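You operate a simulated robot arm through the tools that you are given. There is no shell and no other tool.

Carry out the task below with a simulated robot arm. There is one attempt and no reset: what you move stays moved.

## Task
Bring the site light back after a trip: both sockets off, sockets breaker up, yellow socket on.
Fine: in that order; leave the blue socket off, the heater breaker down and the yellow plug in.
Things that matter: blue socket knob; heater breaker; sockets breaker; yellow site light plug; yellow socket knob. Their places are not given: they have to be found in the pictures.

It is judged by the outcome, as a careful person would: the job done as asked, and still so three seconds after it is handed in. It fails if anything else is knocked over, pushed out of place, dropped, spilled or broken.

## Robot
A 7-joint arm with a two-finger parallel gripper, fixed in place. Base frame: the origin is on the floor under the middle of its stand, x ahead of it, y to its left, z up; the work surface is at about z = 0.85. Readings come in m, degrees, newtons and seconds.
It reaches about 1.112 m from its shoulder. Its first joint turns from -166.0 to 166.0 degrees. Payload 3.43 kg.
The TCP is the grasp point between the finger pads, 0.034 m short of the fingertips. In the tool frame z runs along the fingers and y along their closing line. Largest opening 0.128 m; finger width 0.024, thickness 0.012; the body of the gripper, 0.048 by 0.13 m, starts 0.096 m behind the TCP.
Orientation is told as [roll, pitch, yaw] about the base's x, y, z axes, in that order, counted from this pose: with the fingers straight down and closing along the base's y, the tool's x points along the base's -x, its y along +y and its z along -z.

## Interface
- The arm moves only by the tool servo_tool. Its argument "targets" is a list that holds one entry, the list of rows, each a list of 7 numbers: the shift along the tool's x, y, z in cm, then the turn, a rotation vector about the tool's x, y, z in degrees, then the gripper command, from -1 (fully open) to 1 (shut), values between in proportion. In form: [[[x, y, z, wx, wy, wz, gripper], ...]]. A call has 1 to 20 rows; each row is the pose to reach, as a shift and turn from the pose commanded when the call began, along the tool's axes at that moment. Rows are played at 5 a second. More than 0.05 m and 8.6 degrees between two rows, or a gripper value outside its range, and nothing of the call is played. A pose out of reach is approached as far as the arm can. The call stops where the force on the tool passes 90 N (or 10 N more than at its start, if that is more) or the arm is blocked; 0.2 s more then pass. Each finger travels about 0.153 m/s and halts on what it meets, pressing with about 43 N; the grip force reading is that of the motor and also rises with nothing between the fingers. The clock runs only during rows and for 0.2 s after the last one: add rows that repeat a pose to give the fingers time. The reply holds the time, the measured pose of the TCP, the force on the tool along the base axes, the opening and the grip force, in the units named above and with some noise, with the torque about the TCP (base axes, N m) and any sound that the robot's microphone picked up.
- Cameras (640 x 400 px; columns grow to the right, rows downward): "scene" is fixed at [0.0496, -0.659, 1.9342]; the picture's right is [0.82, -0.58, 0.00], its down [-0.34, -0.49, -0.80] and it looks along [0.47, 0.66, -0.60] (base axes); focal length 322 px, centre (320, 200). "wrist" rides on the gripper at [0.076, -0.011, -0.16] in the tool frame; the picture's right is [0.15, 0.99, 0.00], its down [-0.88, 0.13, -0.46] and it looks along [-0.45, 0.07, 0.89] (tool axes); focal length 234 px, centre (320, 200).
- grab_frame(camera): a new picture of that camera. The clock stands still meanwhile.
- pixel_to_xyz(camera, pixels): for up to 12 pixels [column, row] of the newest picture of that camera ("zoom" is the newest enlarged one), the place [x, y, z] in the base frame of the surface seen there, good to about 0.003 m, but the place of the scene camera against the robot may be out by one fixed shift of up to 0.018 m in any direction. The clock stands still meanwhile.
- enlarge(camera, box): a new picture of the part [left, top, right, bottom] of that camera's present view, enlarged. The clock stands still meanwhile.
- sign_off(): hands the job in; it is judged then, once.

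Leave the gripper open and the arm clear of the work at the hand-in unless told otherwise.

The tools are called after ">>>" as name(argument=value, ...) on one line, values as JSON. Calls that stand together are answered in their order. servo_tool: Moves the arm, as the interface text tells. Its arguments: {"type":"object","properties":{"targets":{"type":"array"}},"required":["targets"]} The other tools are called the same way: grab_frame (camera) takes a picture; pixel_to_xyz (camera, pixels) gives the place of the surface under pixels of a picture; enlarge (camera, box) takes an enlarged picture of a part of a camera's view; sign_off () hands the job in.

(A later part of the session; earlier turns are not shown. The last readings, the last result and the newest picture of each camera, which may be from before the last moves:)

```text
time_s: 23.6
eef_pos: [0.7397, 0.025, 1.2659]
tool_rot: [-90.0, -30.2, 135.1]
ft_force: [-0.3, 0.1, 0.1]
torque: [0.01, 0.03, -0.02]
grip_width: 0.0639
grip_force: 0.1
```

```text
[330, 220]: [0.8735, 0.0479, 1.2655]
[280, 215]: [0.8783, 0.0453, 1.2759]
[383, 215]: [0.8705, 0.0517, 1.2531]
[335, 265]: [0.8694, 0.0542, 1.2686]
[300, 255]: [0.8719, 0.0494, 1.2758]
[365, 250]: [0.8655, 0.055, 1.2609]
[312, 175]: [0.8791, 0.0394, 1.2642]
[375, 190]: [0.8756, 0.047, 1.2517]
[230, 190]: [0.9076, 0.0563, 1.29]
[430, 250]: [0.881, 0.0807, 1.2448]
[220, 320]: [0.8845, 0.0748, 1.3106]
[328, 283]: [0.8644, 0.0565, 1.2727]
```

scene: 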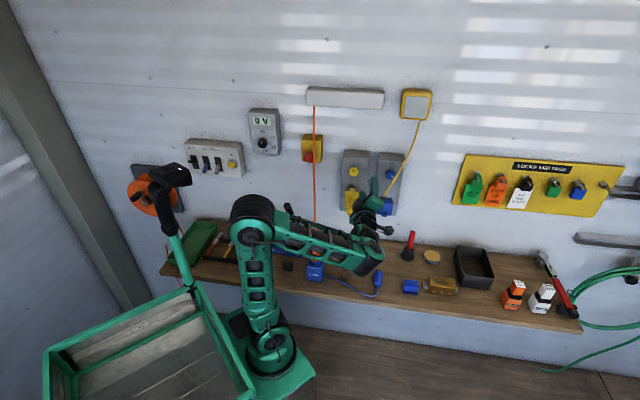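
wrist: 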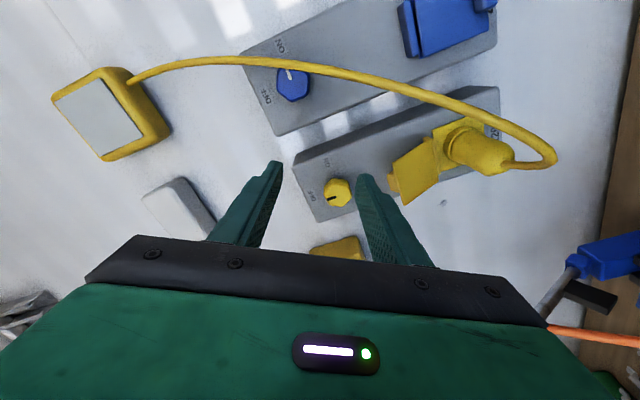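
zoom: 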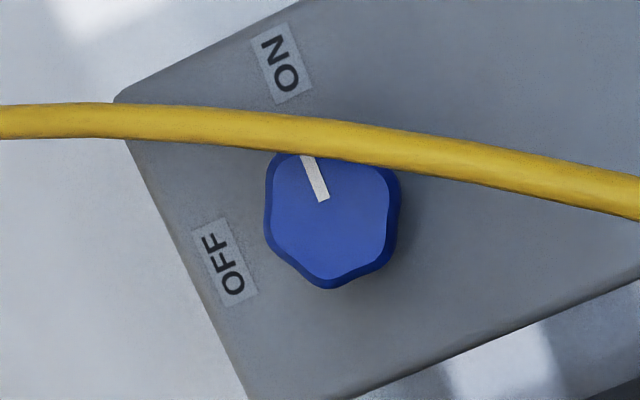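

Blue knob centre: u=0.584, z=1.265, face v=0.652. The cable passes about 16 mm to the lower right of the knob axis and 15–45 mm in front of it. I tilt the tool 45° so it comes from the upper left, away from the cable, to a standoff 8 cm back along the tool axis.

>>> servo_tool(targets=[[[-0.12, -0.64, 0.8, 0, 7.5, 0, 0], [-0.24, -1.28, 1.6, 0, 15, 0, 0], [-0.36, -1.92, 2.4, 0, 22.5, 0, 0], [-0.47, -2.56, 3.3, 0, 30, 0, 0], [-0.59, -3.2, 4.1, 0, 37.5, 0, 0], [-0.71, -3.84, 4.9, 0, 45, 0, 0], [-0.71, -3.84, 4.9, 0, 45, 0, 0]]])

>>> grab_frame(camera="wrist")

>>> grab_frame(camera="scene")

```text
time_s: 25.2
eef_pos: [0.7832, 0.0499, 1.3032]
tool_rot: [-67.6, -20.9, 85.9]
ft_force: [-0.5, -0.3, -0.6]
torque: [0.01, -0.02, 0.01]
grip_width: 0.0642
grip_force: 0.2
```

```text
taken
```

wrist: 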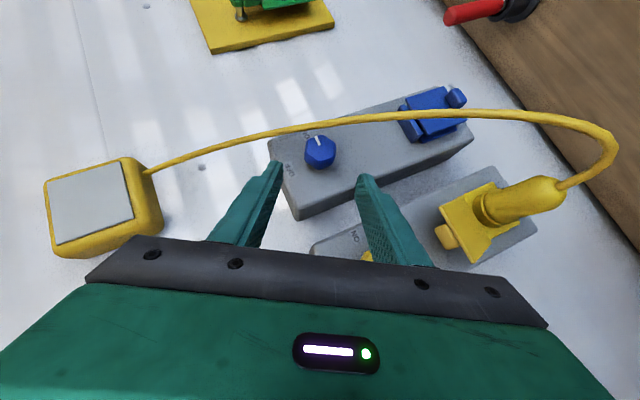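

```text
taken
```

scene: 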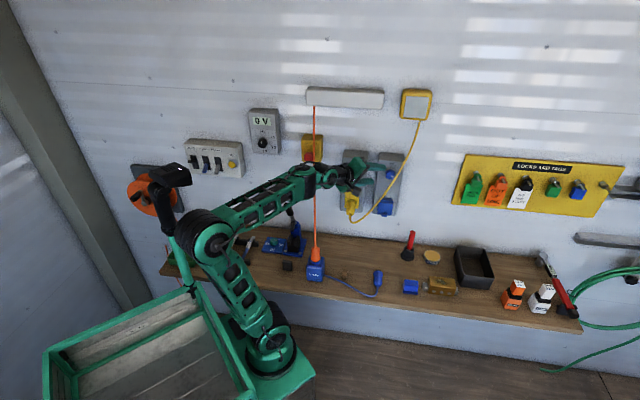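

The view is as planned, with the knob between the fingers and the cable beyond them. I check how near the forearm and elbow are to the orange cable and the mast.

>>> pixel_to_xyz(camera="scene", pixels=[[205, 230], [210, 255], [240, 215], [270, 195], [300, 180], [312, 172], [325, 175], [315, 140], [315, 200], [185, 225], [172, 190], [340, 175]])

>>> enlarge(camera="scene", box=[280, 130, 420, 220])

>>> enlarge(camera="wrist", box=[240, 80, 400, 200])

```text
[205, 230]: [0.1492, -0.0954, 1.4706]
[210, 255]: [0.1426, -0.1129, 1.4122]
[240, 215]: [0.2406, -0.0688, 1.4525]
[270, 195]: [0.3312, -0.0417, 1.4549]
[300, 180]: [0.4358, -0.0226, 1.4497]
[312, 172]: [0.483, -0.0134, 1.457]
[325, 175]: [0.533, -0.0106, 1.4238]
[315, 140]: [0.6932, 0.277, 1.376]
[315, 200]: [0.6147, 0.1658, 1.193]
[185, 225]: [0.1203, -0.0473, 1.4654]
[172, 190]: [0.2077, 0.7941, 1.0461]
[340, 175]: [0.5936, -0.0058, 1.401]
```

```text
4.44 times, centred on (350, 175) of scene
```

zoom: 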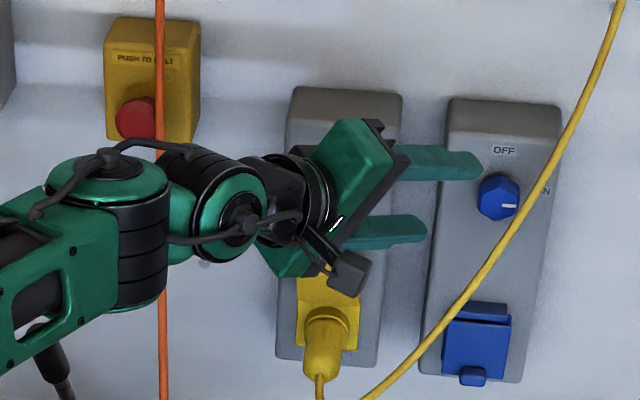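

```text
3.33 times, centred on (320, 140) of wrist
```

zoom: 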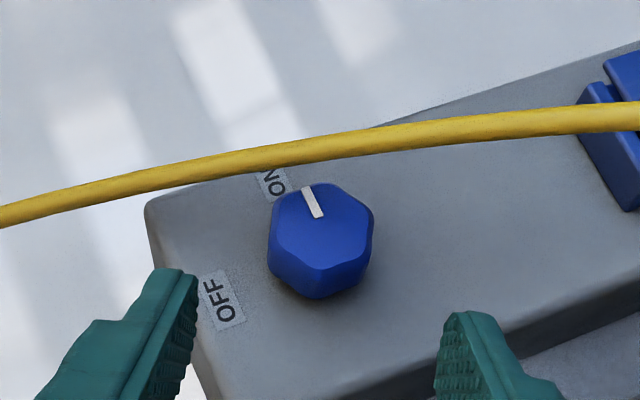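

The forearm is about 25 cm from both, so that is safe. From here the whole knob face is visible, so I re-measure its centre and the cable.

>>> pixel_to_xyz(camera="zoom", pixels=[[322, 225], [278, 225], [366, 225], [320, 192], [318, 262], [345, 195], [295, 195], [340, 255], [250, 165], [330, 150], [420, 130], [180, 180]])

```text
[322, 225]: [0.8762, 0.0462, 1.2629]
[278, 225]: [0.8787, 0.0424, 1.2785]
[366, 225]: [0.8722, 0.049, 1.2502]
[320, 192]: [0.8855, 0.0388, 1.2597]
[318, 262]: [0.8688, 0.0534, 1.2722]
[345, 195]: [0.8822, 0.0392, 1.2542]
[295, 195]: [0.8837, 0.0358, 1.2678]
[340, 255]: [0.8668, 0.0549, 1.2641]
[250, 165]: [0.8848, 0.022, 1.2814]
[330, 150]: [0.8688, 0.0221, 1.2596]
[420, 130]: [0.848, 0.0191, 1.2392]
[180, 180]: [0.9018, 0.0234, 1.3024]
```

The refined knob centre is u=0.5865, z=1.265. The tool axis is lined up with it to about 1 mm. I move in 7.8 cm along the tool axis, ending with about 4 mm clearance to the panel.

>>> servo_tool(targets=[[[0.03, -0.02, 2, 0, 0, 0, 0], [0.06, -0.05, 4, 0, 0, 0, 0], [0.09, -0.07, 5.5, 0, 0, 0, 0], [0.1, -0.08, 6.5, 0, 0, 0, 0], [0.11, -0.09, 7.3, 0, 0, 0, 0], [0.11, -0.09, 7.8, 0, 0, 0, 0], [0.11, -0.09, 7.8, 0, 0, 0, 0]]])

>>> grab_frame(camera="wrist")

>>> enlarge(camera="scene", box=[330, 130, 430, 210])

```text
time_s: 26.8
eef_pos: [0.8571, 0.0534, 1.2754]
tool_rot: [-67.6, -20.9, 85.9]
ft_force: [0.0, 0.6, 0.0]
torque: [-0.03, 0.02, 0.01]
grip_width: 0.0638
grip_force: 0.0
```

```text
taken
```

wrist: 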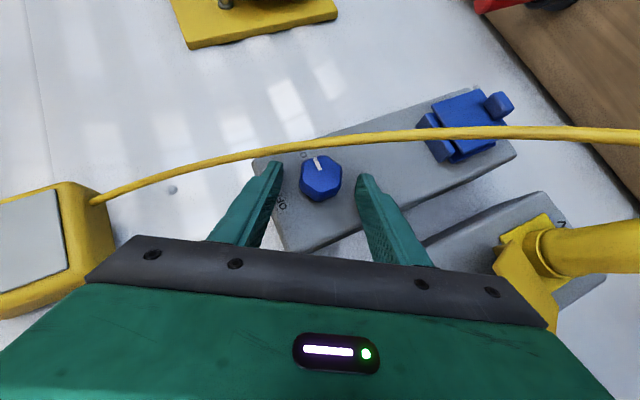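

```text
5.00 times, centred on (380, 170) of scene
```

zoom: 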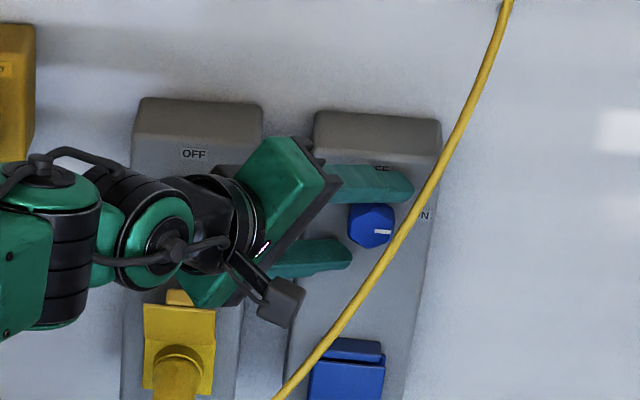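

The knob sits between the finger tips, the cable is clear, and there is no force. I close on the knob.

>>> servo_tool(targets=[[[0, 0, 0, 0, 0, 0, 0.3], [0, 0, 0, 0, 0, 0, 1], [0, 0, 0, 0, 0, 0, 1], [0, 0, 0, 0, 0, 0, 1]]])

>>> enlarge(camera="wrist", box=[240, 100, 400, 220])

```text
time_s: 27.8
eef_pos: [0.8563, 0.0543, 1.2758]
tool_rot: [-67.6, -20.8, 85.8]
ft_force: [1.2, 0.0, 1.0]
torque: [-0.33, 0.32, 0.27]
grip_width: 0.0399
grip_force: 45.3
```

```text
3.33 times, centred on (320, 160) of wrist
```

zoom: 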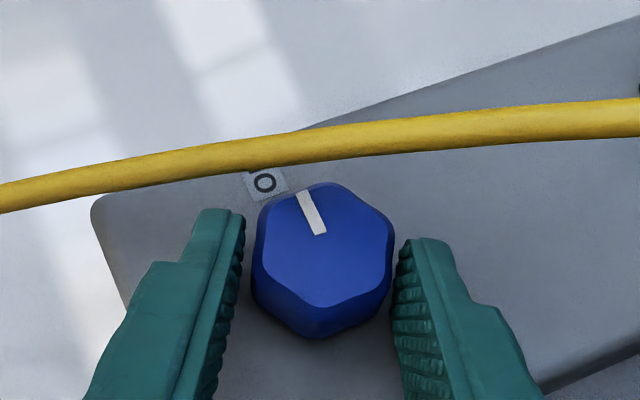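

I have it firmly at 39.9 mm. I turn counter-clockwise by 40° about the knob's own axis, with the hand following a 21 mm arc.

>>> servo_tool(targets=[[[0.01, 0.26, 0.01, 4.95, 0, -4.95, 1], [0.04, 0.51, 0.04, 9.9, 0, -9.9, 1], [0.1, 0.75, 0.1, 14.85, 0, -14.85, 1], [0.17, 0.99, 0.17, 19.8, 0, -19.8, 1], [0.27, 1.2, 0.27, 24.75, 0, -24.75, 1], [0.35, 1.35, 0.35, 28.3, 0, -28.3, 1], [0.35, 1.35, 0.35, 28.3, 0, -28.3, 1]]])

>>> enlarge(camera="wrist", box=[240, 100, 400, 220])

>>> enlarge(camera="scene", box=[330, 130, 430, 210])

```text
time_s: 29.4
eef_pos: [0.8538, 0.0565, 1.2611]
tool_rot: [-97.2, 6.8, 89.6]
ft_force: [5.0, 4.4, 7.4]
torque: [-0.32, 0.12, -0.07]
grip_width: 0.0401
grip_force: 44.6
```

```text
3.33 times, centred on (320, 160) of wrist
```

zoom: 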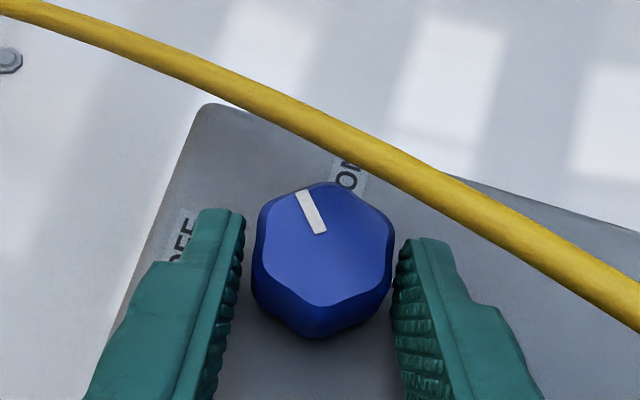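

```text
5.00 times, centred on (380, 170) of scene
```

zoom: 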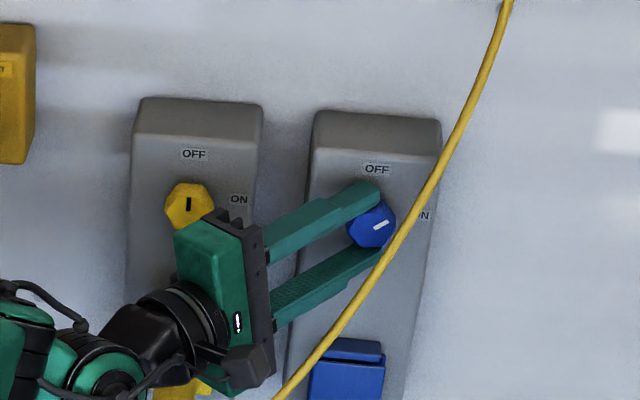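

The knob turned exactly with the fingers, about 40°. I open the fingers and swing the hand back 45° about the knob axis for a second grip.

>>> servo_tool(targets=[[[0, 0, 0, 0, 0, 0, 0.4], [0, 0, 0, 0, 0, 0, 0], [0, 0, 0, 0, 0, 0, 0], [0.01, -0.27, 0.01, -5.3, 0, 5.3, 0], [0.05, -0.54, 0.05, -10.6, 0, 10.6, 0], [0.11, -0.8, 0.11, -15.9, 0, 15.9, 0], [0.2, -1.05, 0.2, -21.2, 0, 21.2, 0], [0.31, -1.28, 0.31, -26.5, 0, 26.5, 0], [0.43, -1.48, 0.43, -31.8, 0, 31.8, 0], [0.43, -1.48, 0.43, -31.8, 0, 31.8, 0]]])

>>> enlarge(camera="wrist", box=[240, 100, 400, 220])

>>> enlarge(camera="scene", box=[330, 130, 430, 210])

```text
time_s: 31.6
eef_pos: [0.8564, 0.0539, 1.2772]
tool_rot: [-63.5, -24.2, 84.4]
ft_force: [0.4, 0.1, -0.3]
torque: [-0.02, -0.02, -0.02]
grip_width: 0.064
grip_force: 0.1
```

```text
3.33 times, centred on (320, 160) of wrist
```

zoom: 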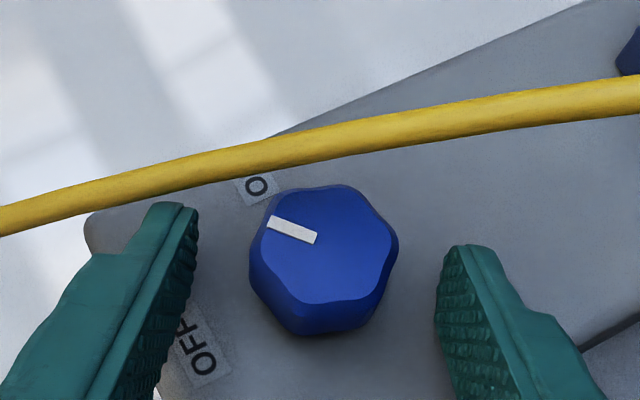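

```text
5.00 times, centred on (380, 170) of scene
```

zoom: 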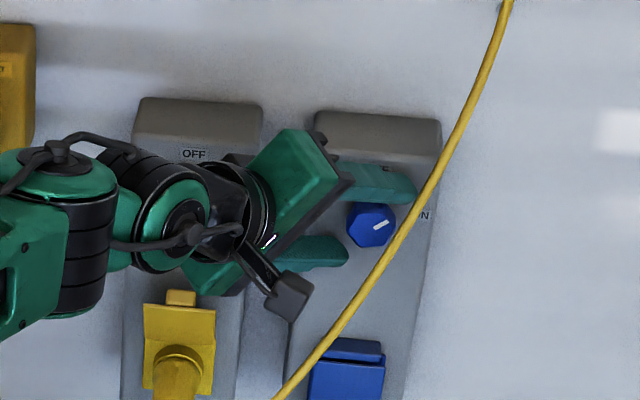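

The knob held at about 40°. I close again and turn 52° more counter-clockwise, to the OFF stop.

>>> servo_tool(targets=[[[0, 0, 0, 0, 0, 0, 0.3], [0, 0, 0, 0, 0, 0, 1], [0, 0, 0, 0, 0, 0, 1], [0, 0, 0, 0, 0, 0, 1], [0.01, 0.29, 0.01, 5.66, 0, -5.66, 1], [0.06, 0.58, 0.06, 11.31, 0, -11.31, 1], [0.13, 0.85, 0.13, 16.97, 0, -16.97, 1], [0.23, 1.11, 0.23, 22.63, 0, -22.63, 1], [0.35, 1.35, 0.35, 28.28, 0, -28.28, 1], [0.49, 1.56, 0.49, 33.94, 0, -33.94, 1], [0.57, 1.65, 0.57, 36.77, 0, -36.77, 1], [0.57, 1.65, 0.57, 36.77, 0, -36.77, 1]]])

>>> enlarge(camera="wrist", box=[240, 100, 400, 220])

>>> enlarge(camera="scene", box=[330, 130, 430, 210])

```text
time_s: 34.2
eef_pos: [0.8557, 0.0545, 1.2592]
tool_rot: [-102.3, 11.8, 88.7]
ft_force: [0.1, 4.2, 1.8]
torque: [-0.06, 0.12, 0.0]
grip_width: 0.0383
grip_force: 44.8
```

```text
3.33 times, centred on (320, 160) of wrist
```

zoom: 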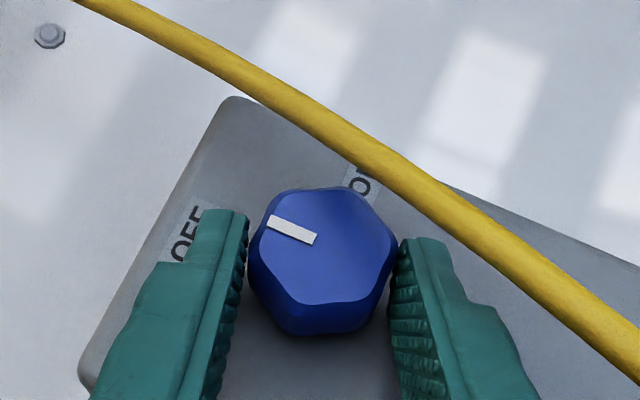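

```text
5.00 times, centred on (380, 170) of scene
```

zoom: 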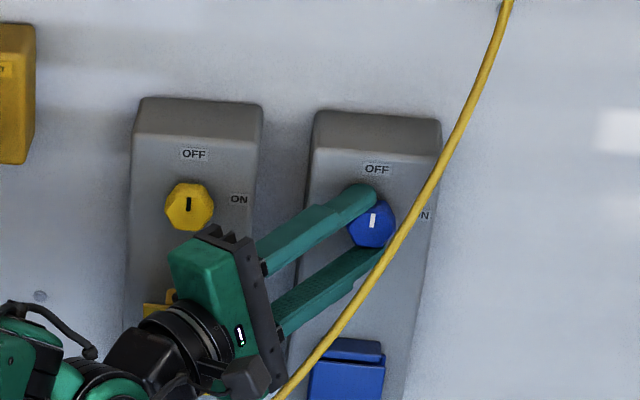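

The blue marker now points about up. I zoom in to read its angle before letting go.

>>> enlarge(camera="scene", box=[375, 160, 405, 185])

```text
16.00 times, centred on (390, 172) of scene
```

zoom: 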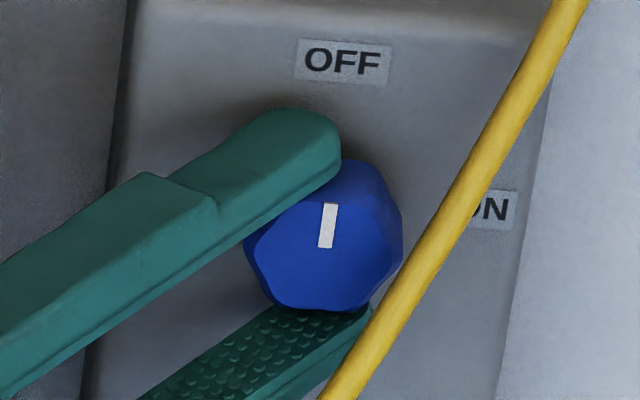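

The blue marker is parallel to the panel edges and points at OFF. I release and retract 9 cm along the tool axis, away from the cable.

>>> servo_tool(targets=[[[0, 0, 0, 0, 0, 0, 0.4], [0, 0, 0, 0, 0, 0, 0], [0, 0, 0, 0, 0, 0, 0], [0, 0, -1.5, 0, 0, 0, 0], [0, 0, -3, 0, 0, 0, 0], [0, 0, -5, 0, 0, 0, 0], [0, 0, -7, 0, 0, 0, 0], [0, 0, -9, 0, 0, 0, 0], [0, 0, -9, 0, 0, 0, 0]]])

>>> grab_frame(camera="scene")

>>> enlarge(camera="scene", box=[330, 140, 420, 230])

>>> grab_frame(camera="wrist")

```text
time_s: 36.2
eef_pos: [0.7685, 0.0541, 1.241]
tool_rot: [-102.1, 11.9, 88.7]
ft_force: [-0.3, 0.0, 0.0]
torque: [0.0, 0.01, 0.02]
grip_width: 0.0642
grip_force: 0.1
```

```text
taken
```

scene: 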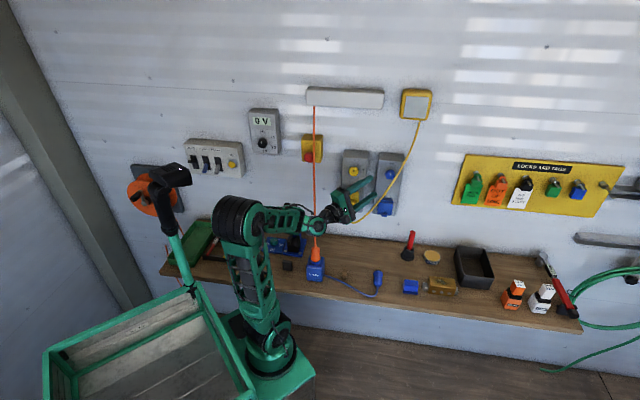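

```text
4.44 times, centred on (375, 185) of scene
```

zoom: 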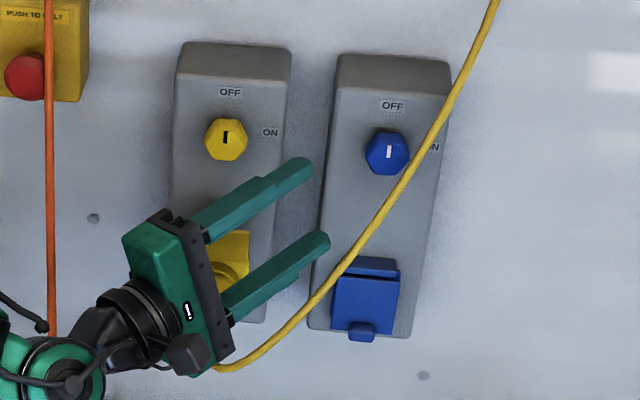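

```text
taken
```

wrist: 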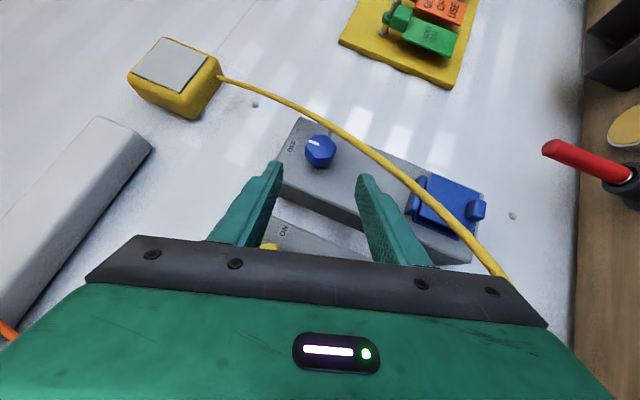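

Both knobs show OFF (markers straight up) and the yellow plug and cable are undisturbed. Next is the breaker. I pull back to the right and yaw the tool so it points along +y, fingers closed, which keeps the arm clear of the orange cable and the mast on the way.

>>> servo_tool(targets=[[[1.24, -0.63, -1.79, 0, -7.43, 1.57, 0.5], [2.47, -1.26, -3.57, 0, -14.9, 3.13, 1], [3.71, -1.9, -5.36, 0, -22.3, 4.7, 1], [4.95, -2.53, -7.14, 0, -29.7, 6.27, 1], [6.18, -3.16, -8.93, 0, -37.2, 7.83, 1], [7.42, -3.8, -10.7, 0, -44.6, 9.4, 1], [8.66, -4.43, -12.5, 0, -52.0, 10.97, 1], [9.9, -5.06, -14.29, 0, -59.5, 12.53, 1], [11.13, -5.69, -16.07, 0, -66.9, 14.1, 1], [12.37, -6.33, -17.86, 0, -74.3, 15.67, 1], [13.6, -6.96, -19.64, 0, -81.8, 17.23, 1], [14.84, -7.59, -21.4, 0, -89.2, 18.8, 1], [14.84, -7.59, -21.4, 0, -89.2, 18.8, 1]]])

>>> grab_frame(camera="scene")

>>> grab_frame(camera="wrist")

```text
time_s: 39.0
eef_pos: [0.5389, -0.08, 1.2993]
tool_rot: [-90.1, -0.1, -179.9]
ft_force: [-0.4, -0.5, 0.2]
torque: [-0.04, 0.0, -0.02]
grip_width: 0.0002
grip_force: 32.8
```

```text
taken
```

scene: 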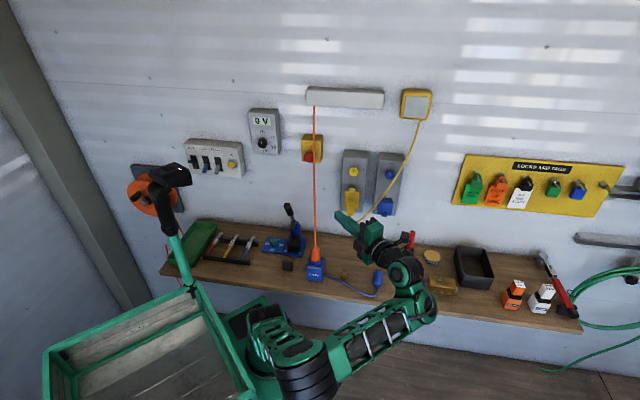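

```text
taken
```

wrist: 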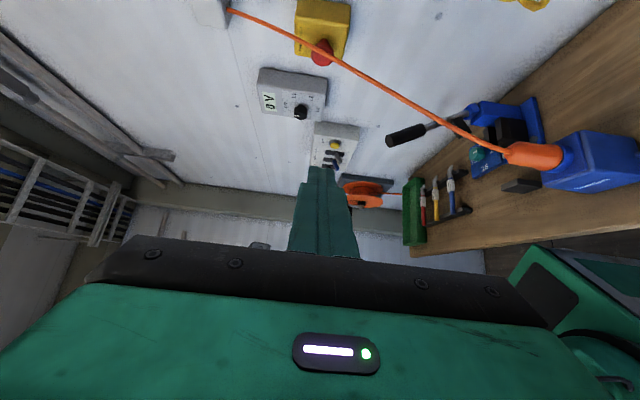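

The arm is free and points along +y. I advance to the left of the orange cable in two legs, first to about (0.48, 0.24, 1.30), which keeps more than 10 cm from the cable.

>>> servo_tool(targets=[[[-0.5, 0, 3, 0, 0, 0, 1], [-1, 0, 6, 0, 0, 0, 1], [-1.5, 0, 9, 0, 0, 0, 1], [-2, 0, 12, 0, 0, 0, 1], [-2.5, 0, 15, 0, 0, 0, 1], [-3, 0, 18, 0, 0, 0, 1], [-3.6, 0, 20.8, 0, 0, 0, 1], [-4.2, 0, 23.6, 0, 0, 0, 1], [-4.8, 0, 26.4, 0, 0, 0, 1], [-5.3, 0, 29.2, 0, 0, 0, 1], [-5.9, 0, 32, 0, 0, 0, 1], [-5.9, 0, 32, 0, 0, 0, 1]]])

>>> grab_frame(camera="scene")

>>> grab_frame(camera="wrist")

```text
time_s: 41.6
eef_pos: [0.4809, 0.2378, 1.2995]
tool_rot: [-90.0, 0.0, 179.9]
ft_force: [0.4, -0.4, -0.1]
torque: [0.0, -0.01, 0.0]
grip_width: 0.0001
grip_force: 33.2
```

```text
taken
```

scene: 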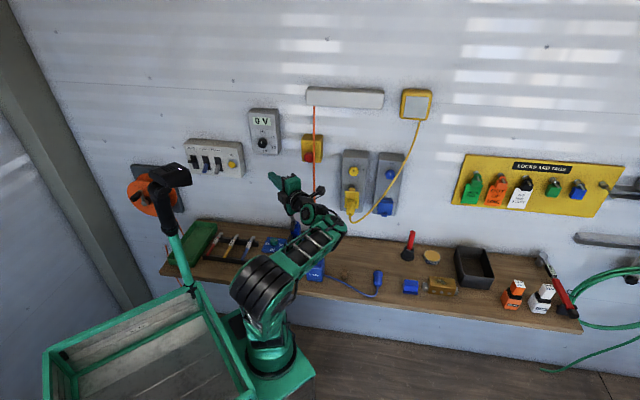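

```text
taken
```

wrist: 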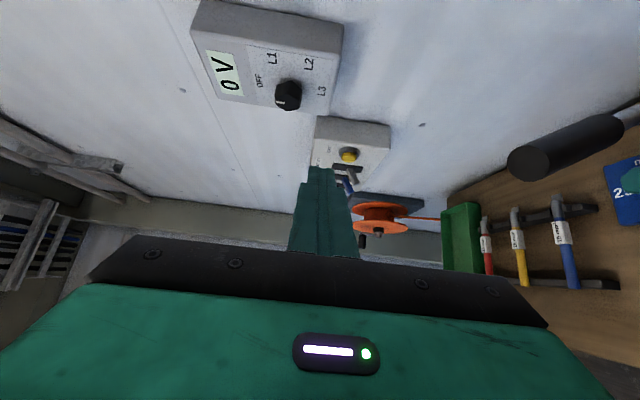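

Left of the cable now. I check the wrist's distance from the orange cable before the next leg.

>>> pixel_to_xyz(camera="scene", pixels=[[275, 180], [292, 188], [305, 210], [320, 215], [342, 225], [315, 245], [260, 285], [315, 170], [250, 130], [278, 150]])

>>> pixel_to_xyz(camera="wrist", pixels=[[347, 155], [375, 140], [325, 125], [345, 172], [350, 188], [330, 40], [288, 95], [230, 20]])

```text
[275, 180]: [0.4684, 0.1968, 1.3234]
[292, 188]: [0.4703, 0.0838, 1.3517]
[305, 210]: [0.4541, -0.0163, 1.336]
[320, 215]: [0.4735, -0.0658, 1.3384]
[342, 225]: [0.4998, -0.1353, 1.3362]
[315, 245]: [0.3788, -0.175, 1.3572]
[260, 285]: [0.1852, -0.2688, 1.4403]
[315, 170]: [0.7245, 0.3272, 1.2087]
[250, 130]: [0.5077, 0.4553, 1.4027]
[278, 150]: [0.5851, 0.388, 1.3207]
```

```text
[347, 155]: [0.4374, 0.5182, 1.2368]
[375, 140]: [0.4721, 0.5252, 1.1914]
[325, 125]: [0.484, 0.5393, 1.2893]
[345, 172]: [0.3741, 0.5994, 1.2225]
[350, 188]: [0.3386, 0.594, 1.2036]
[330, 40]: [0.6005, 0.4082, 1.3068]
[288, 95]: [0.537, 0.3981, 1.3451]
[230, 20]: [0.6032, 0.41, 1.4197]
```

Everything is clear. I continue towards the breaker box, to about (0.36, 0.42, 1.19), with the finger tips still about 13 cm from the levers.

>>> servo_tool(targets=[[[-1.6, 1, 2.4, 0, 0, 0, 1], [-3.2, 2, 4.9, 0, 0, 0, 1], [-4.8, 3, 7.3, 0, 0, 0, 1], [-6.5, 4, 9.8, 0, 0, 0, 1], [-8.1, 5, 12.2, 0, 0, 0, 1], [-9.4, 7, 14.2, 0, 0, 0, 1], [-10.8, 9, 16.2, 0, 0, 0, 1], [-12.1, 11, 18.2, 0, 0, 0, 1], [-12.1, 11, 18.2, 0, 0, 0, 1]]])

>>> grab_frame(camera="scene")

>>> grab_frame(camera="wrist")

```text
time_s: 43.6
eef_pos: [0.3597, 0.4216, 1.1909]
tool_rot: [-90.2, -0.1, 179.9]
ft_force: [0.2, -0.3, 0.6]
torque: [0.01, 0.0, -0.03]
grip_width: 0.0
grip_force: 33.3
```

```text
taken
```

scene: 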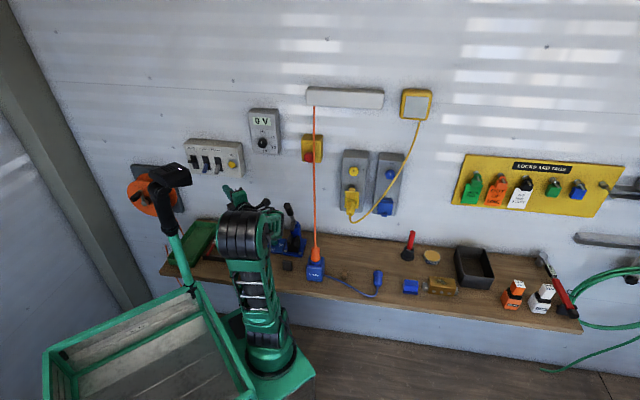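

```text
taken
```

wrist: 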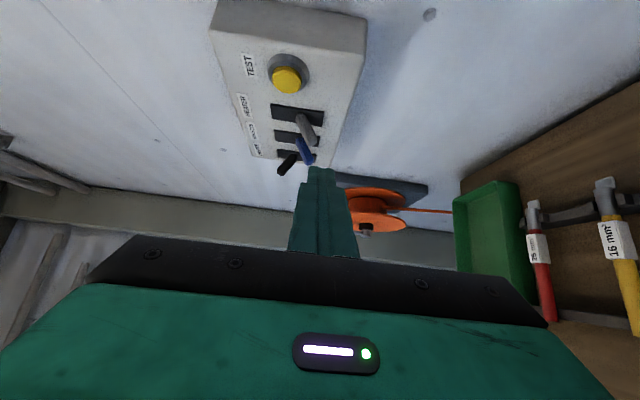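

The three levers are visible in the wrist picture near (300,145): grey heater, blue sockets and black lights. I zoom in and measure them.

>>> enlarge(camera="wrist", box=[250, 80, 350, 190])

```text
3.64 times, centred on (300, 135) of wrist
```

zoom: 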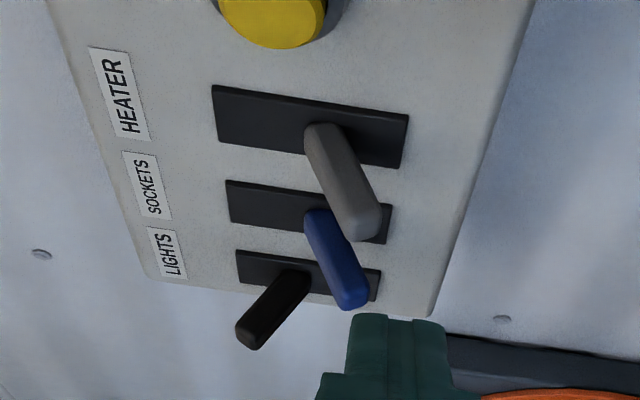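

>>> pixel_to_xyz(camera="zoom", pixels=[[350, 300], [315, 225], [335, 260], [365, 228], [320, 145], [345, 190], [250, 335], [290, 285], [360, 100], [150, 240], [300, 205], [355, 285]])

```text
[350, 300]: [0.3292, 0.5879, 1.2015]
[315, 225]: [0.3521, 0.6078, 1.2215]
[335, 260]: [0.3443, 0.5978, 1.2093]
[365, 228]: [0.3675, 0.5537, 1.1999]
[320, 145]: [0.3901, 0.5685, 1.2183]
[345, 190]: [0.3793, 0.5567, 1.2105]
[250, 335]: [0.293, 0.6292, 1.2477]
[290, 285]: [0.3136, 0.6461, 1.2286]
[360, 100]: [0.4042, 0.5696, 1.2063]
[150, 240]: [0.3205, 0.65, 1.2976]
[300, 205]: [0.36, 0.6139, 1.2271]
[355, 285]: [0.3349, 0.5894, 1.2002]
```

Sockets lever: tip at (0.329, 0.588, 1.2015), hanging down from a pivot at z≈1.225. The heater lever is about 5 cm to its right. I move the closed finger tips in under the sockets lever at z=1.165, keeping about 12 mm beside the heater lever.

>>> servo_tool(targets=[[[-0.8, 0.9, 2, 0, 0, 0, 1], [-1.6, 1.8, 4, 0, 0, 0, 1], [-2.4, 2.6, 6, 0, 0, 0, 1], [-2.4, 2.6, 8, 0, 0, 0, 1], [-2.4, 2.6, 10, 0, 0, 0, 1], [-2.4, 2.6, 12, 0, 0, 0, 1], [-2.4, 2.6, 13.5, 0, 0, 0, 1], [-2.4, 2.6, 14.8, 0, 0, 0, 1], [-2.4, 2.6, 14.8, 0, 0, 0, 1]]])

>>> grab_frame(camera="wrist")

>>> enlarge(camera="scene", box=[170, 120, 270, 220])

>>> enlarge(camera="wrist", box=[250, 80, 390, 220])

```text
time_s: 45.6
eef_pos: [0.3376, 0.5695, 1.1646]
tool_rot: [-90.2, 0.0, 179.9]
ft_force: [0.4, 0.5, 0.5]
torque: [-0.02, -0.02, 0.0]
grip_width: 0.0001
grip_force: 32.7
```

```text
taken
```

wrist: 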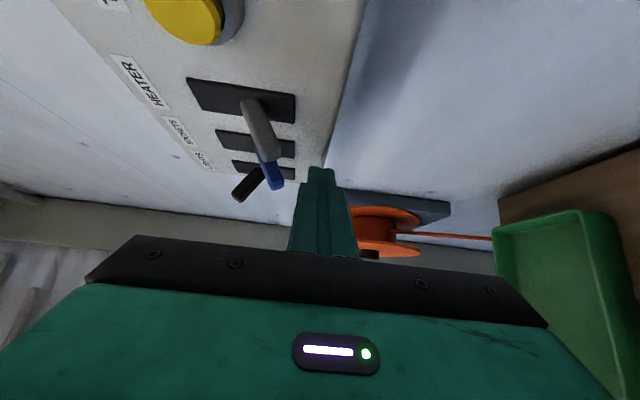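

```text
4.00 times, centred on (220, 170) of scene
```

zoom: 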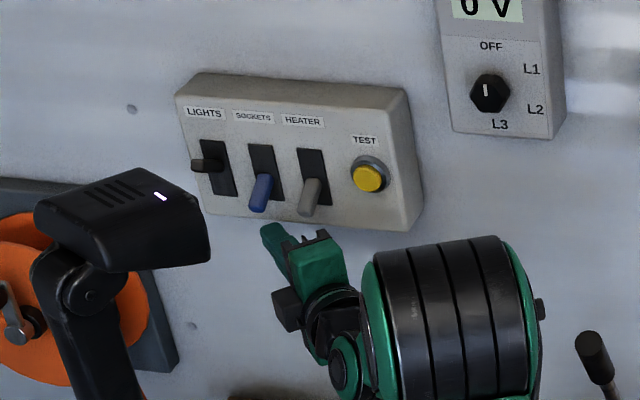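

```text
2.86 times, centred on (320, 150) of wrist
```

zoom: 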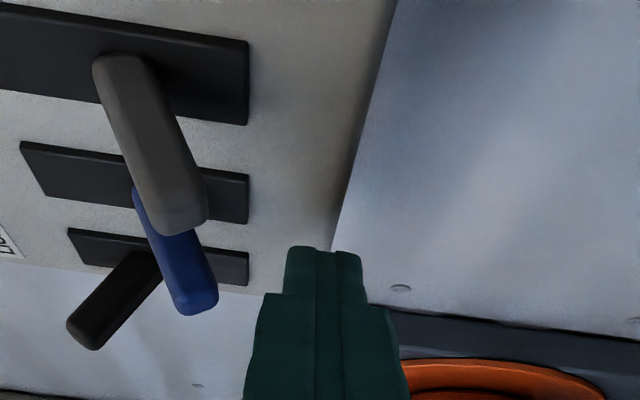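

The finger tips are under the blue lever, between its tip and its root, with no contact yet. I raise the hand slowly by 4 cm and watch the force.

>>> servo_tool(targets=[[[0, -0.6, 0, 0, 0, 0, 1], [0, -1.2, 0, 0, 0, 0, 1], [0, -1.8, 0, 0, 0, 0, 1], [0, -2.4, 0, 0, 0, 0, 1], [0, -3.0, 0, 0, 0, 0, 1], [0, -3.5, 0, 0, 0, 0, 1], [0, -4.0, 0, 0, 0, 0, 1], [0, -4.0, 0, 0, 0, 0, 1]]])

>>> enlarge(camera="wrist", box=[250, 80, 390, 220])

>>> enlarge(camera="scene", box=[180, 130, 250, 190])

```text
time_s: 47.4
eef_pos: [0.3369, 0.5693, 1.2059]
tool_rot: [-90.2, -0.1, 179.9]
ft_force: [0.1, 0.2, 0.5]
torque: [0.01, 0.01, -0.03]
grip_width: 0.0
grip_force: 33.2
```

```text
2.86 times, centred on (320, 150) of wrist
```

zoom: 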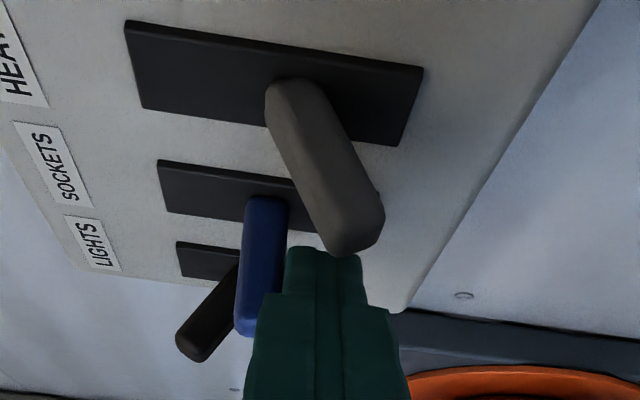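

```text
6.67 times, centred on (215, 160) of scene
```

zoom: 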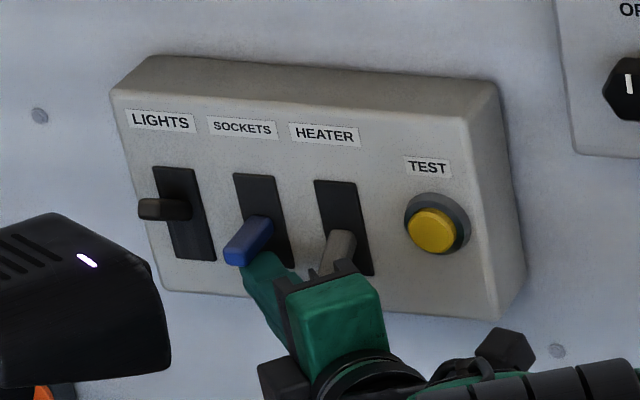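

The blue lever is lifting easily and the heater lever is still down and untouched. I continue up another 2.4 cm.

>>> servo_tool(targets=[[[0, -0.5, 0, 0, 0, 0, 1], [0, -1.0, 0, 0, 0, 0, 1], [0, -1.5, 0, 0, 0, 0, 1], [0, -2.0, 0, 0, 0, 0, 1], [0, -2.4, 0, 0, 0, 0, 1], [0, -2.4, 0, 0, 0, 0, 1]]])

>>> enlarge(camera="wrist", box=[250, 80, 390, 220])

>>> enlarge(camera="scene", box=[180, 130, 250, 190])

```text
time_s: 48.8
eef_pos: [0.3367, 0.5687, 1.2231]
tool_rot: [-89.3, -0.2, 180.0]
ft_force: [-1.3, -14.5, -48.2]
torque: [-1.52, 0.35, -0.04]
grip_width: 0.0001
grip_force: 33.2
```

```text
2.86 times, centred on (320, 150) of wrist
```

zoom: 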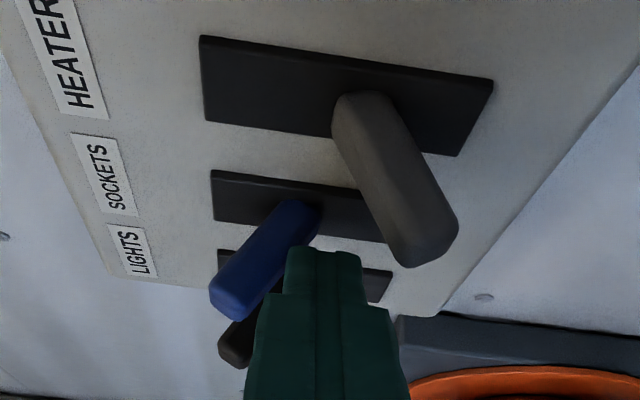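

```text
6.67 times, centred on (215, 160) of scene
```

zoom: 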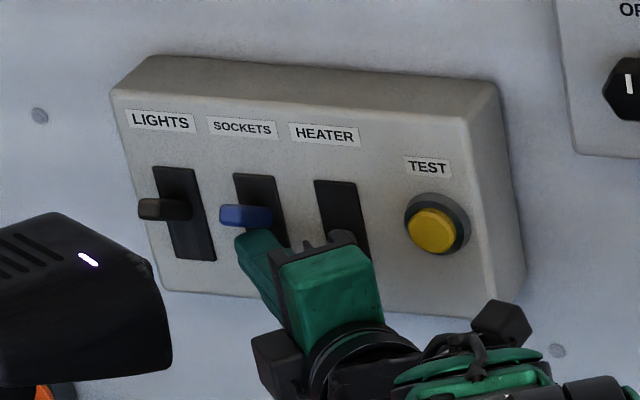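

The blue lever is now fully up like the LIGHTS lever, pressed at its stop (48 N). I lower the fingers 3.5 cm and back out 12 cm, then check all the levers.

>>> servo_tool(targets=[[[0, 0.5, 0, 0, 0, 0, 1], [0, 1.2, 0, 0, 0, 0, 1], [0, 2.0, 0, 0, 0, 0, 1], [0, 2.8, 0, 0, 0, 0, 1], [0, 3.5, 0, 0, 0, 0, 1], [0, 3.5, -2, 0, 0, 0, 1], [0, 3.5, -4, 0, 0, 0, 1], [0, 3.5, -6, 0, 0, 0, 1], [0, 3.5, -8, 0, 0, 0, 1], [0, 3.5, -10, 0, 0, 0, 1], [0, 3.5, -12, 0, 0, 0, 1], [0, 3.5, -12, 0, 0, 0, 1]]])

>>> enlarge(camera="scene", box=[180, 130, 250, 190])

>>> grab_frame(camera="wrist")

>>> grab_frame(camera="scene")

```text
time_s: 51.4
eef_pos: [0.3369, 0.4469, 1.193]
tool_rot: [-90.2, 0.0, 179.9]
ft_force: [0.0, 0.2, -0.1]
torque: [-0.03, -0.01, -0.04]
grip_width: 0.0003
grip_force: 33.1
```

```text
6.67 times, centred on (215, 160) of scene
```

zoom: 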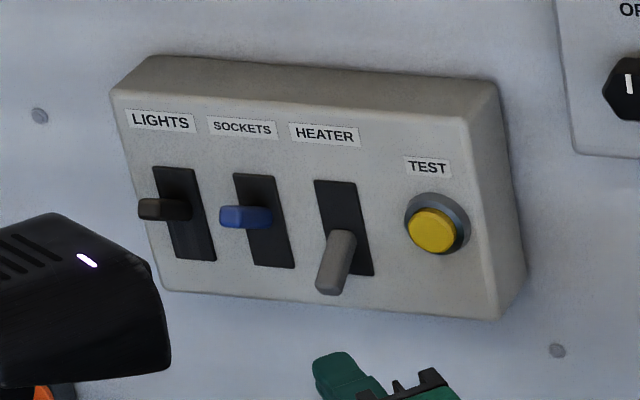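

```text
taken
```

wrist: 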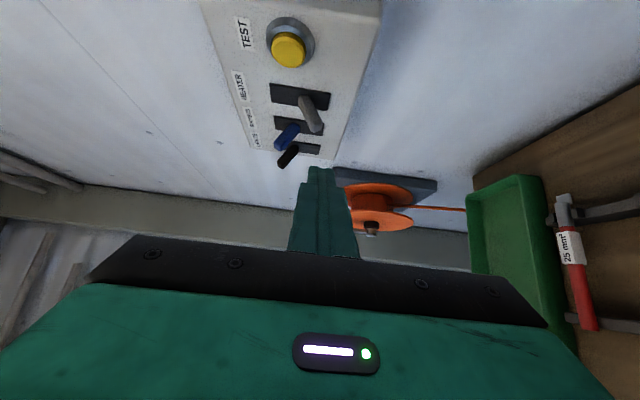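

```text
taken
```

scene: 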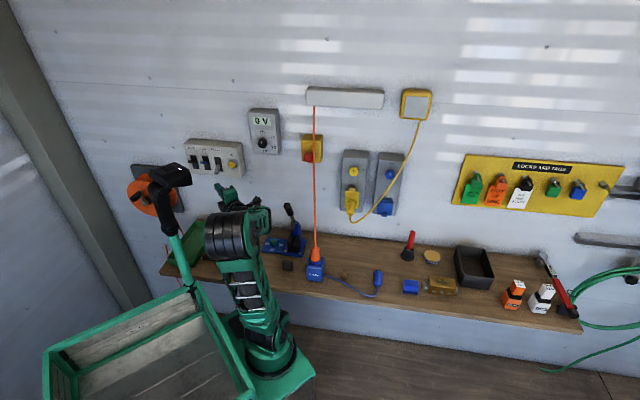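

SOCKETS is up and stays up, and HEATER is still down. I go back the same way, first to (0.48, 0.24, 1.30).

>>> servo_tool(targets=[[[1.6, -1.4, -2.2, 0, 0, 0, 1], [3.2, -2.9, -4.4, 0, 0, 0, 1], [4.7, -4.3, -6.5, 0, 0, 0, 1], [6.3, -5.7, -8.7, 0, 0, 0, 1], [7.9, -6.7, -11.1, 0, 0, 0, 1], [9.5, -7.7, -13.6, 0, 0, 0, 1], [11.2, -8.7, -16.0, 0, 0, 0, 1], [12.8, -9.7, -18.5, 0, 0, 0, 1], [14.4, -10.65, -20.9, 0, 0, 0, 1], [14.4, -10.65, -20.9, 0, 0, 0, 1]]])

>>> grab_frame(camera="scene")

```text
time_s: 53.6
eef_pos: [0.4796, 0.2397, 1.2988]
tool_rot: [-90.0, 0.1, 179.9]
ft_force: [-0.9, 0.3, 0.4]
torque: [-0.03, 0.02, 0.01]
grip_width: 0.0
grip_force: 33.4
```

```text
taken
```

scene: 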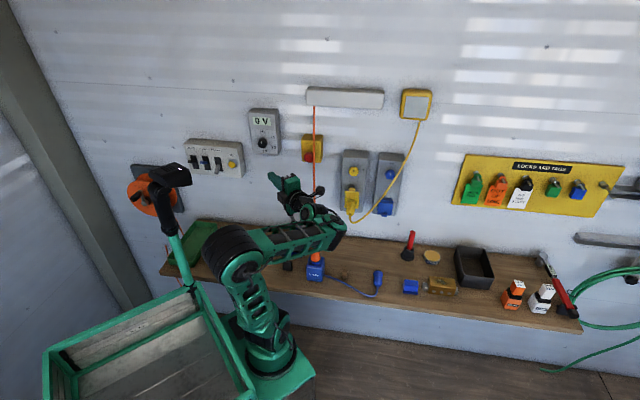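

Good. Now I back up past the orange cable to (0.53, −0.02, 1.30), then yaw the tool back to face the wall in front of the yellow socket.

>>> servo_tool(targets=[[[0.6, 0, -2.9, 0, 0, 0, 1], [1.1, 0, -5.8, 0, 0, 0, 1], [1.7, 0, -8.7, 0, 0, 0, 1], [2.2, 0, -11.6, 0, 0, 0, 1], [2.8, 0, -14.4, 0, 0, 0, 1], [3.3, 0, -17.3, 0, 0, 0, 1], [3.9, 0, -20.2, 0, 0, 0, 1], [4.4, 0, -23.1, 0, 0, 0, 1], [5.0, 0, -26, 0, 0, 0, 1], [5.0, 0, -26, 0, 0, 0, 1]]])

>>> servo_tool(targets=[[[2.1, 0.4, 1.1, 0, 5.6, 0, 1], [4.2, 0.8, 2.2, 0, 11.2, 0, 0.5], [6.3, 1.3, 3.3, 0, 16.9, 0, 0], [8.4, 1.7, 4.4, 0, 22.5, 0, 0], [10.4, 2.1, 5.4, 0, 28.1, 0, 0], [12.5, 2.5, 6.5, 0, 33.8, 0, 0], [14.6, 3.0, 7.6, 0, 39.4, 0, 0], [16.7, 3.4, 8.7, 0, 45, 0, 0], [16.7, 3.4, 8.7, 0, 45, 0, 0]]])

>>> grab_frame(camera="scene")

>>> grab_frame(camera="wrist")

```text
time_s: 55.8
eef_pos: [0.5294, -0.0202, 1.2981]
tool_rot: [-90.1, -0.1, 180.0]
ft_force: [0.2, -0.3, 0.6]
torque: [0.04, 0.02, 0.03]
grip_width: 0.0
grip_force: 32.7
```

```text
time_s: 57.8
eef_pos: [0.6959, 0.0669, 1.2642]
tool_rot: [-90.1, 0.0, 134.9]
ft_force: [0.4, -0.8, -0.4]
torque: [-0.02, -0.01, 0.0]
grip_width: 0.0639
grip_force: 0.0
```

```text
taken
```

scene: 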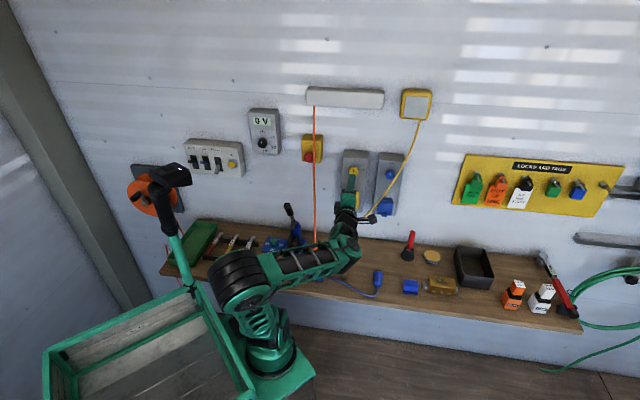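

```text
taken
```

wrist: 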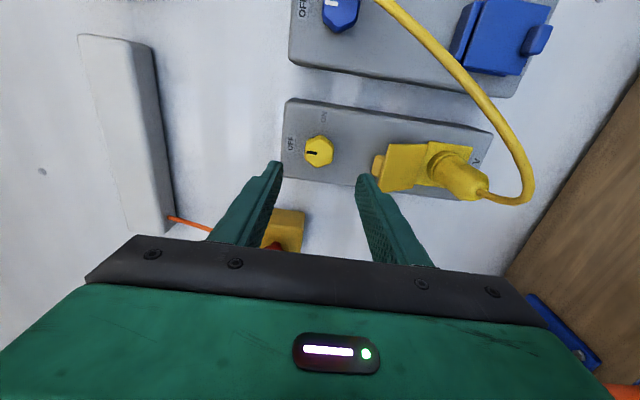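

I am in front of the yellow knob, straight on. I rotate the hand 70° about its axis to a grip angle that held well before, then move straight in.

>>> servo_tool(targets=[[[0.01, -0.02, 0, 0, 0, 7.8, 0], [0.02, -0.04, 0, 0, 0, 15.6, 0], [0.03, -0.06, 0, 0, 0, 23.4, 0], [0.04, -0.08, 0, 0, 0, 31.2, 0], [0.05, -0.1, 0, 0, 0, 39, 0], [0.06, -0.12, 0, 0, 0, 46.8, 0], [0.07, -0.14, 0, 0, 0, 54.6, 0], [0.08, -0.16, 0, 0, 0, 62.4, 0], [0.08, -0.16, 0, 0, 0, 70, 0], [0.08, -0.16, 2, 0, 0, 70, 0], [0.08, -0.16, 4, 0, 0, 70, 0], [0.08, -0.16, 6, 0, 0, 70, 0], [0.08, -0.16, 8, 0, 0, 70, 0], [0.08, -0.16, 9.2, 0, 0, 70, 0], [0.08, -0.16, 10.1, 0, 0, 70, 0], [0.08, -0.16, 10.1, 0, 0, 70, 0]]])

>>> enlarge(camera="wrist", box=[240, 100, 400, 220])

>>> enlarge(camera="scene", box=[310, 130, 410, 230])

```text
time_s: 61.2
eef_pos: [0.7681, 0.1378, 1.2664]
tool_rot: [-90.1, -70.2, 135.1]
ft_force: [0.5, 0.4, 0.9]
torque: [-0.04, 0.01, 0.0]
grip_width: 0.0641
grip_force: 0.0
```

```text
3.33 times, centred on (320, 160) of wrist
```

zoom: 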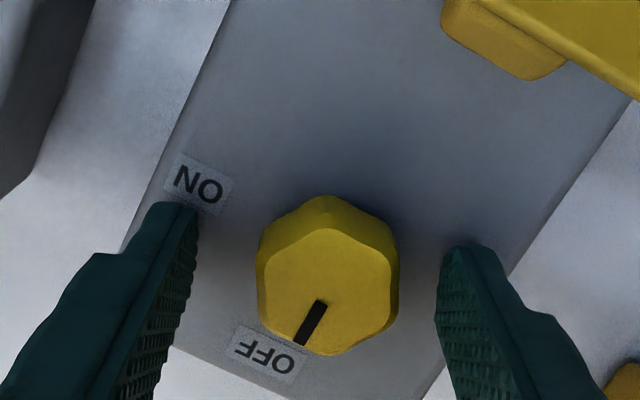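

```text
4.00 times, centred on (360, 180) of scene
```

zoom: 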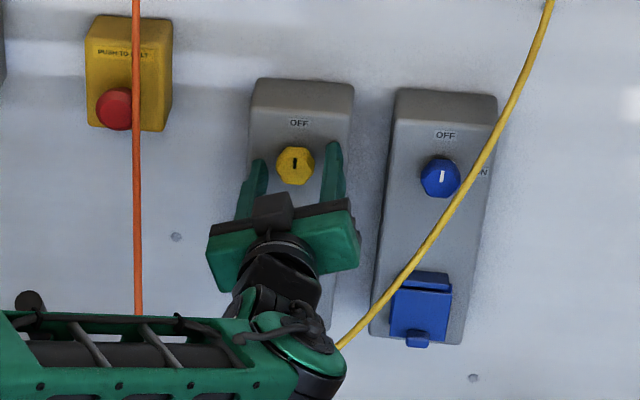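

The knob is centred between the fingers. I close and turn it clockwise 60° towards ON.

>>> servo_tool(targets=[[[0, 0, 0, 0, 0, 0, 0.4], [0, 0, 0, 0, 0, 0, 1], [0, 0, 0, 0, 0, 0, 1], [0, 0, 0, 0, 0, 0, 1], [0, 0, 0, 0, 0, 7.5, 1], [0, 0, 0, 0, 0, 15, 1], [0, 0, 0, 0, 0, 22.5, 1], [0, 0, 0, 0, 0, 30, 1], [0, 0, 0, 0, 0, 37.5, 1], [0, 0, 0, 0, 0, 45, 1], [0, 0, 0, 0, 0, 52.5, 1], [0, 0, 0, 0, 0, 60, 1], [0, 0, 0, 0, 0, 60, 1]]])

>>> enlarge(camera="wrist", box=[240, 100, 400, 220])

>>> enlarge(camera="scene", box=[310, 130, 410, 230])

```text
time_s: 64.0
eef_pos: [0.7673, 0.1373, 1.2659]
tool_rot: [89.9, -49.8, -45.0]
ft_force: [-7.7, 11.4, -18.3]
torque: [-0.34, 0.29, 0.46]
grip_width: 0.0394
grip_force: 45.1
```

```text
3.33 times, centred on (320, 160) of wrist
```

zoom: 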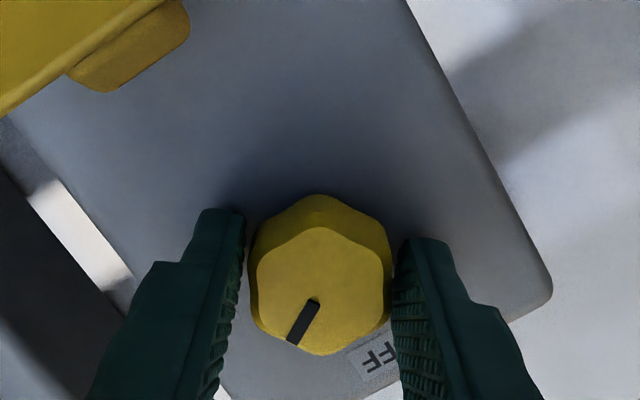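

```text
4.00 times, centred on (360, 180) of scene
```

zoom: 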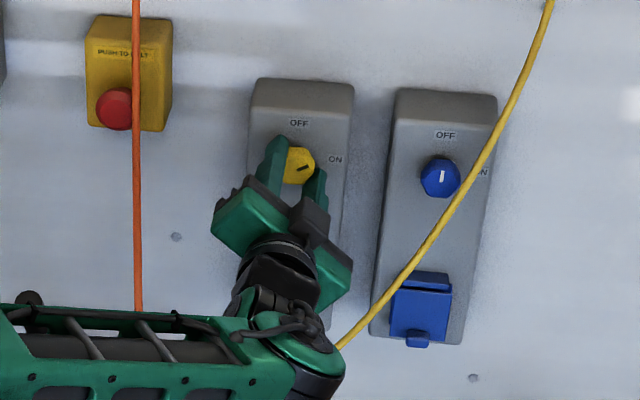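

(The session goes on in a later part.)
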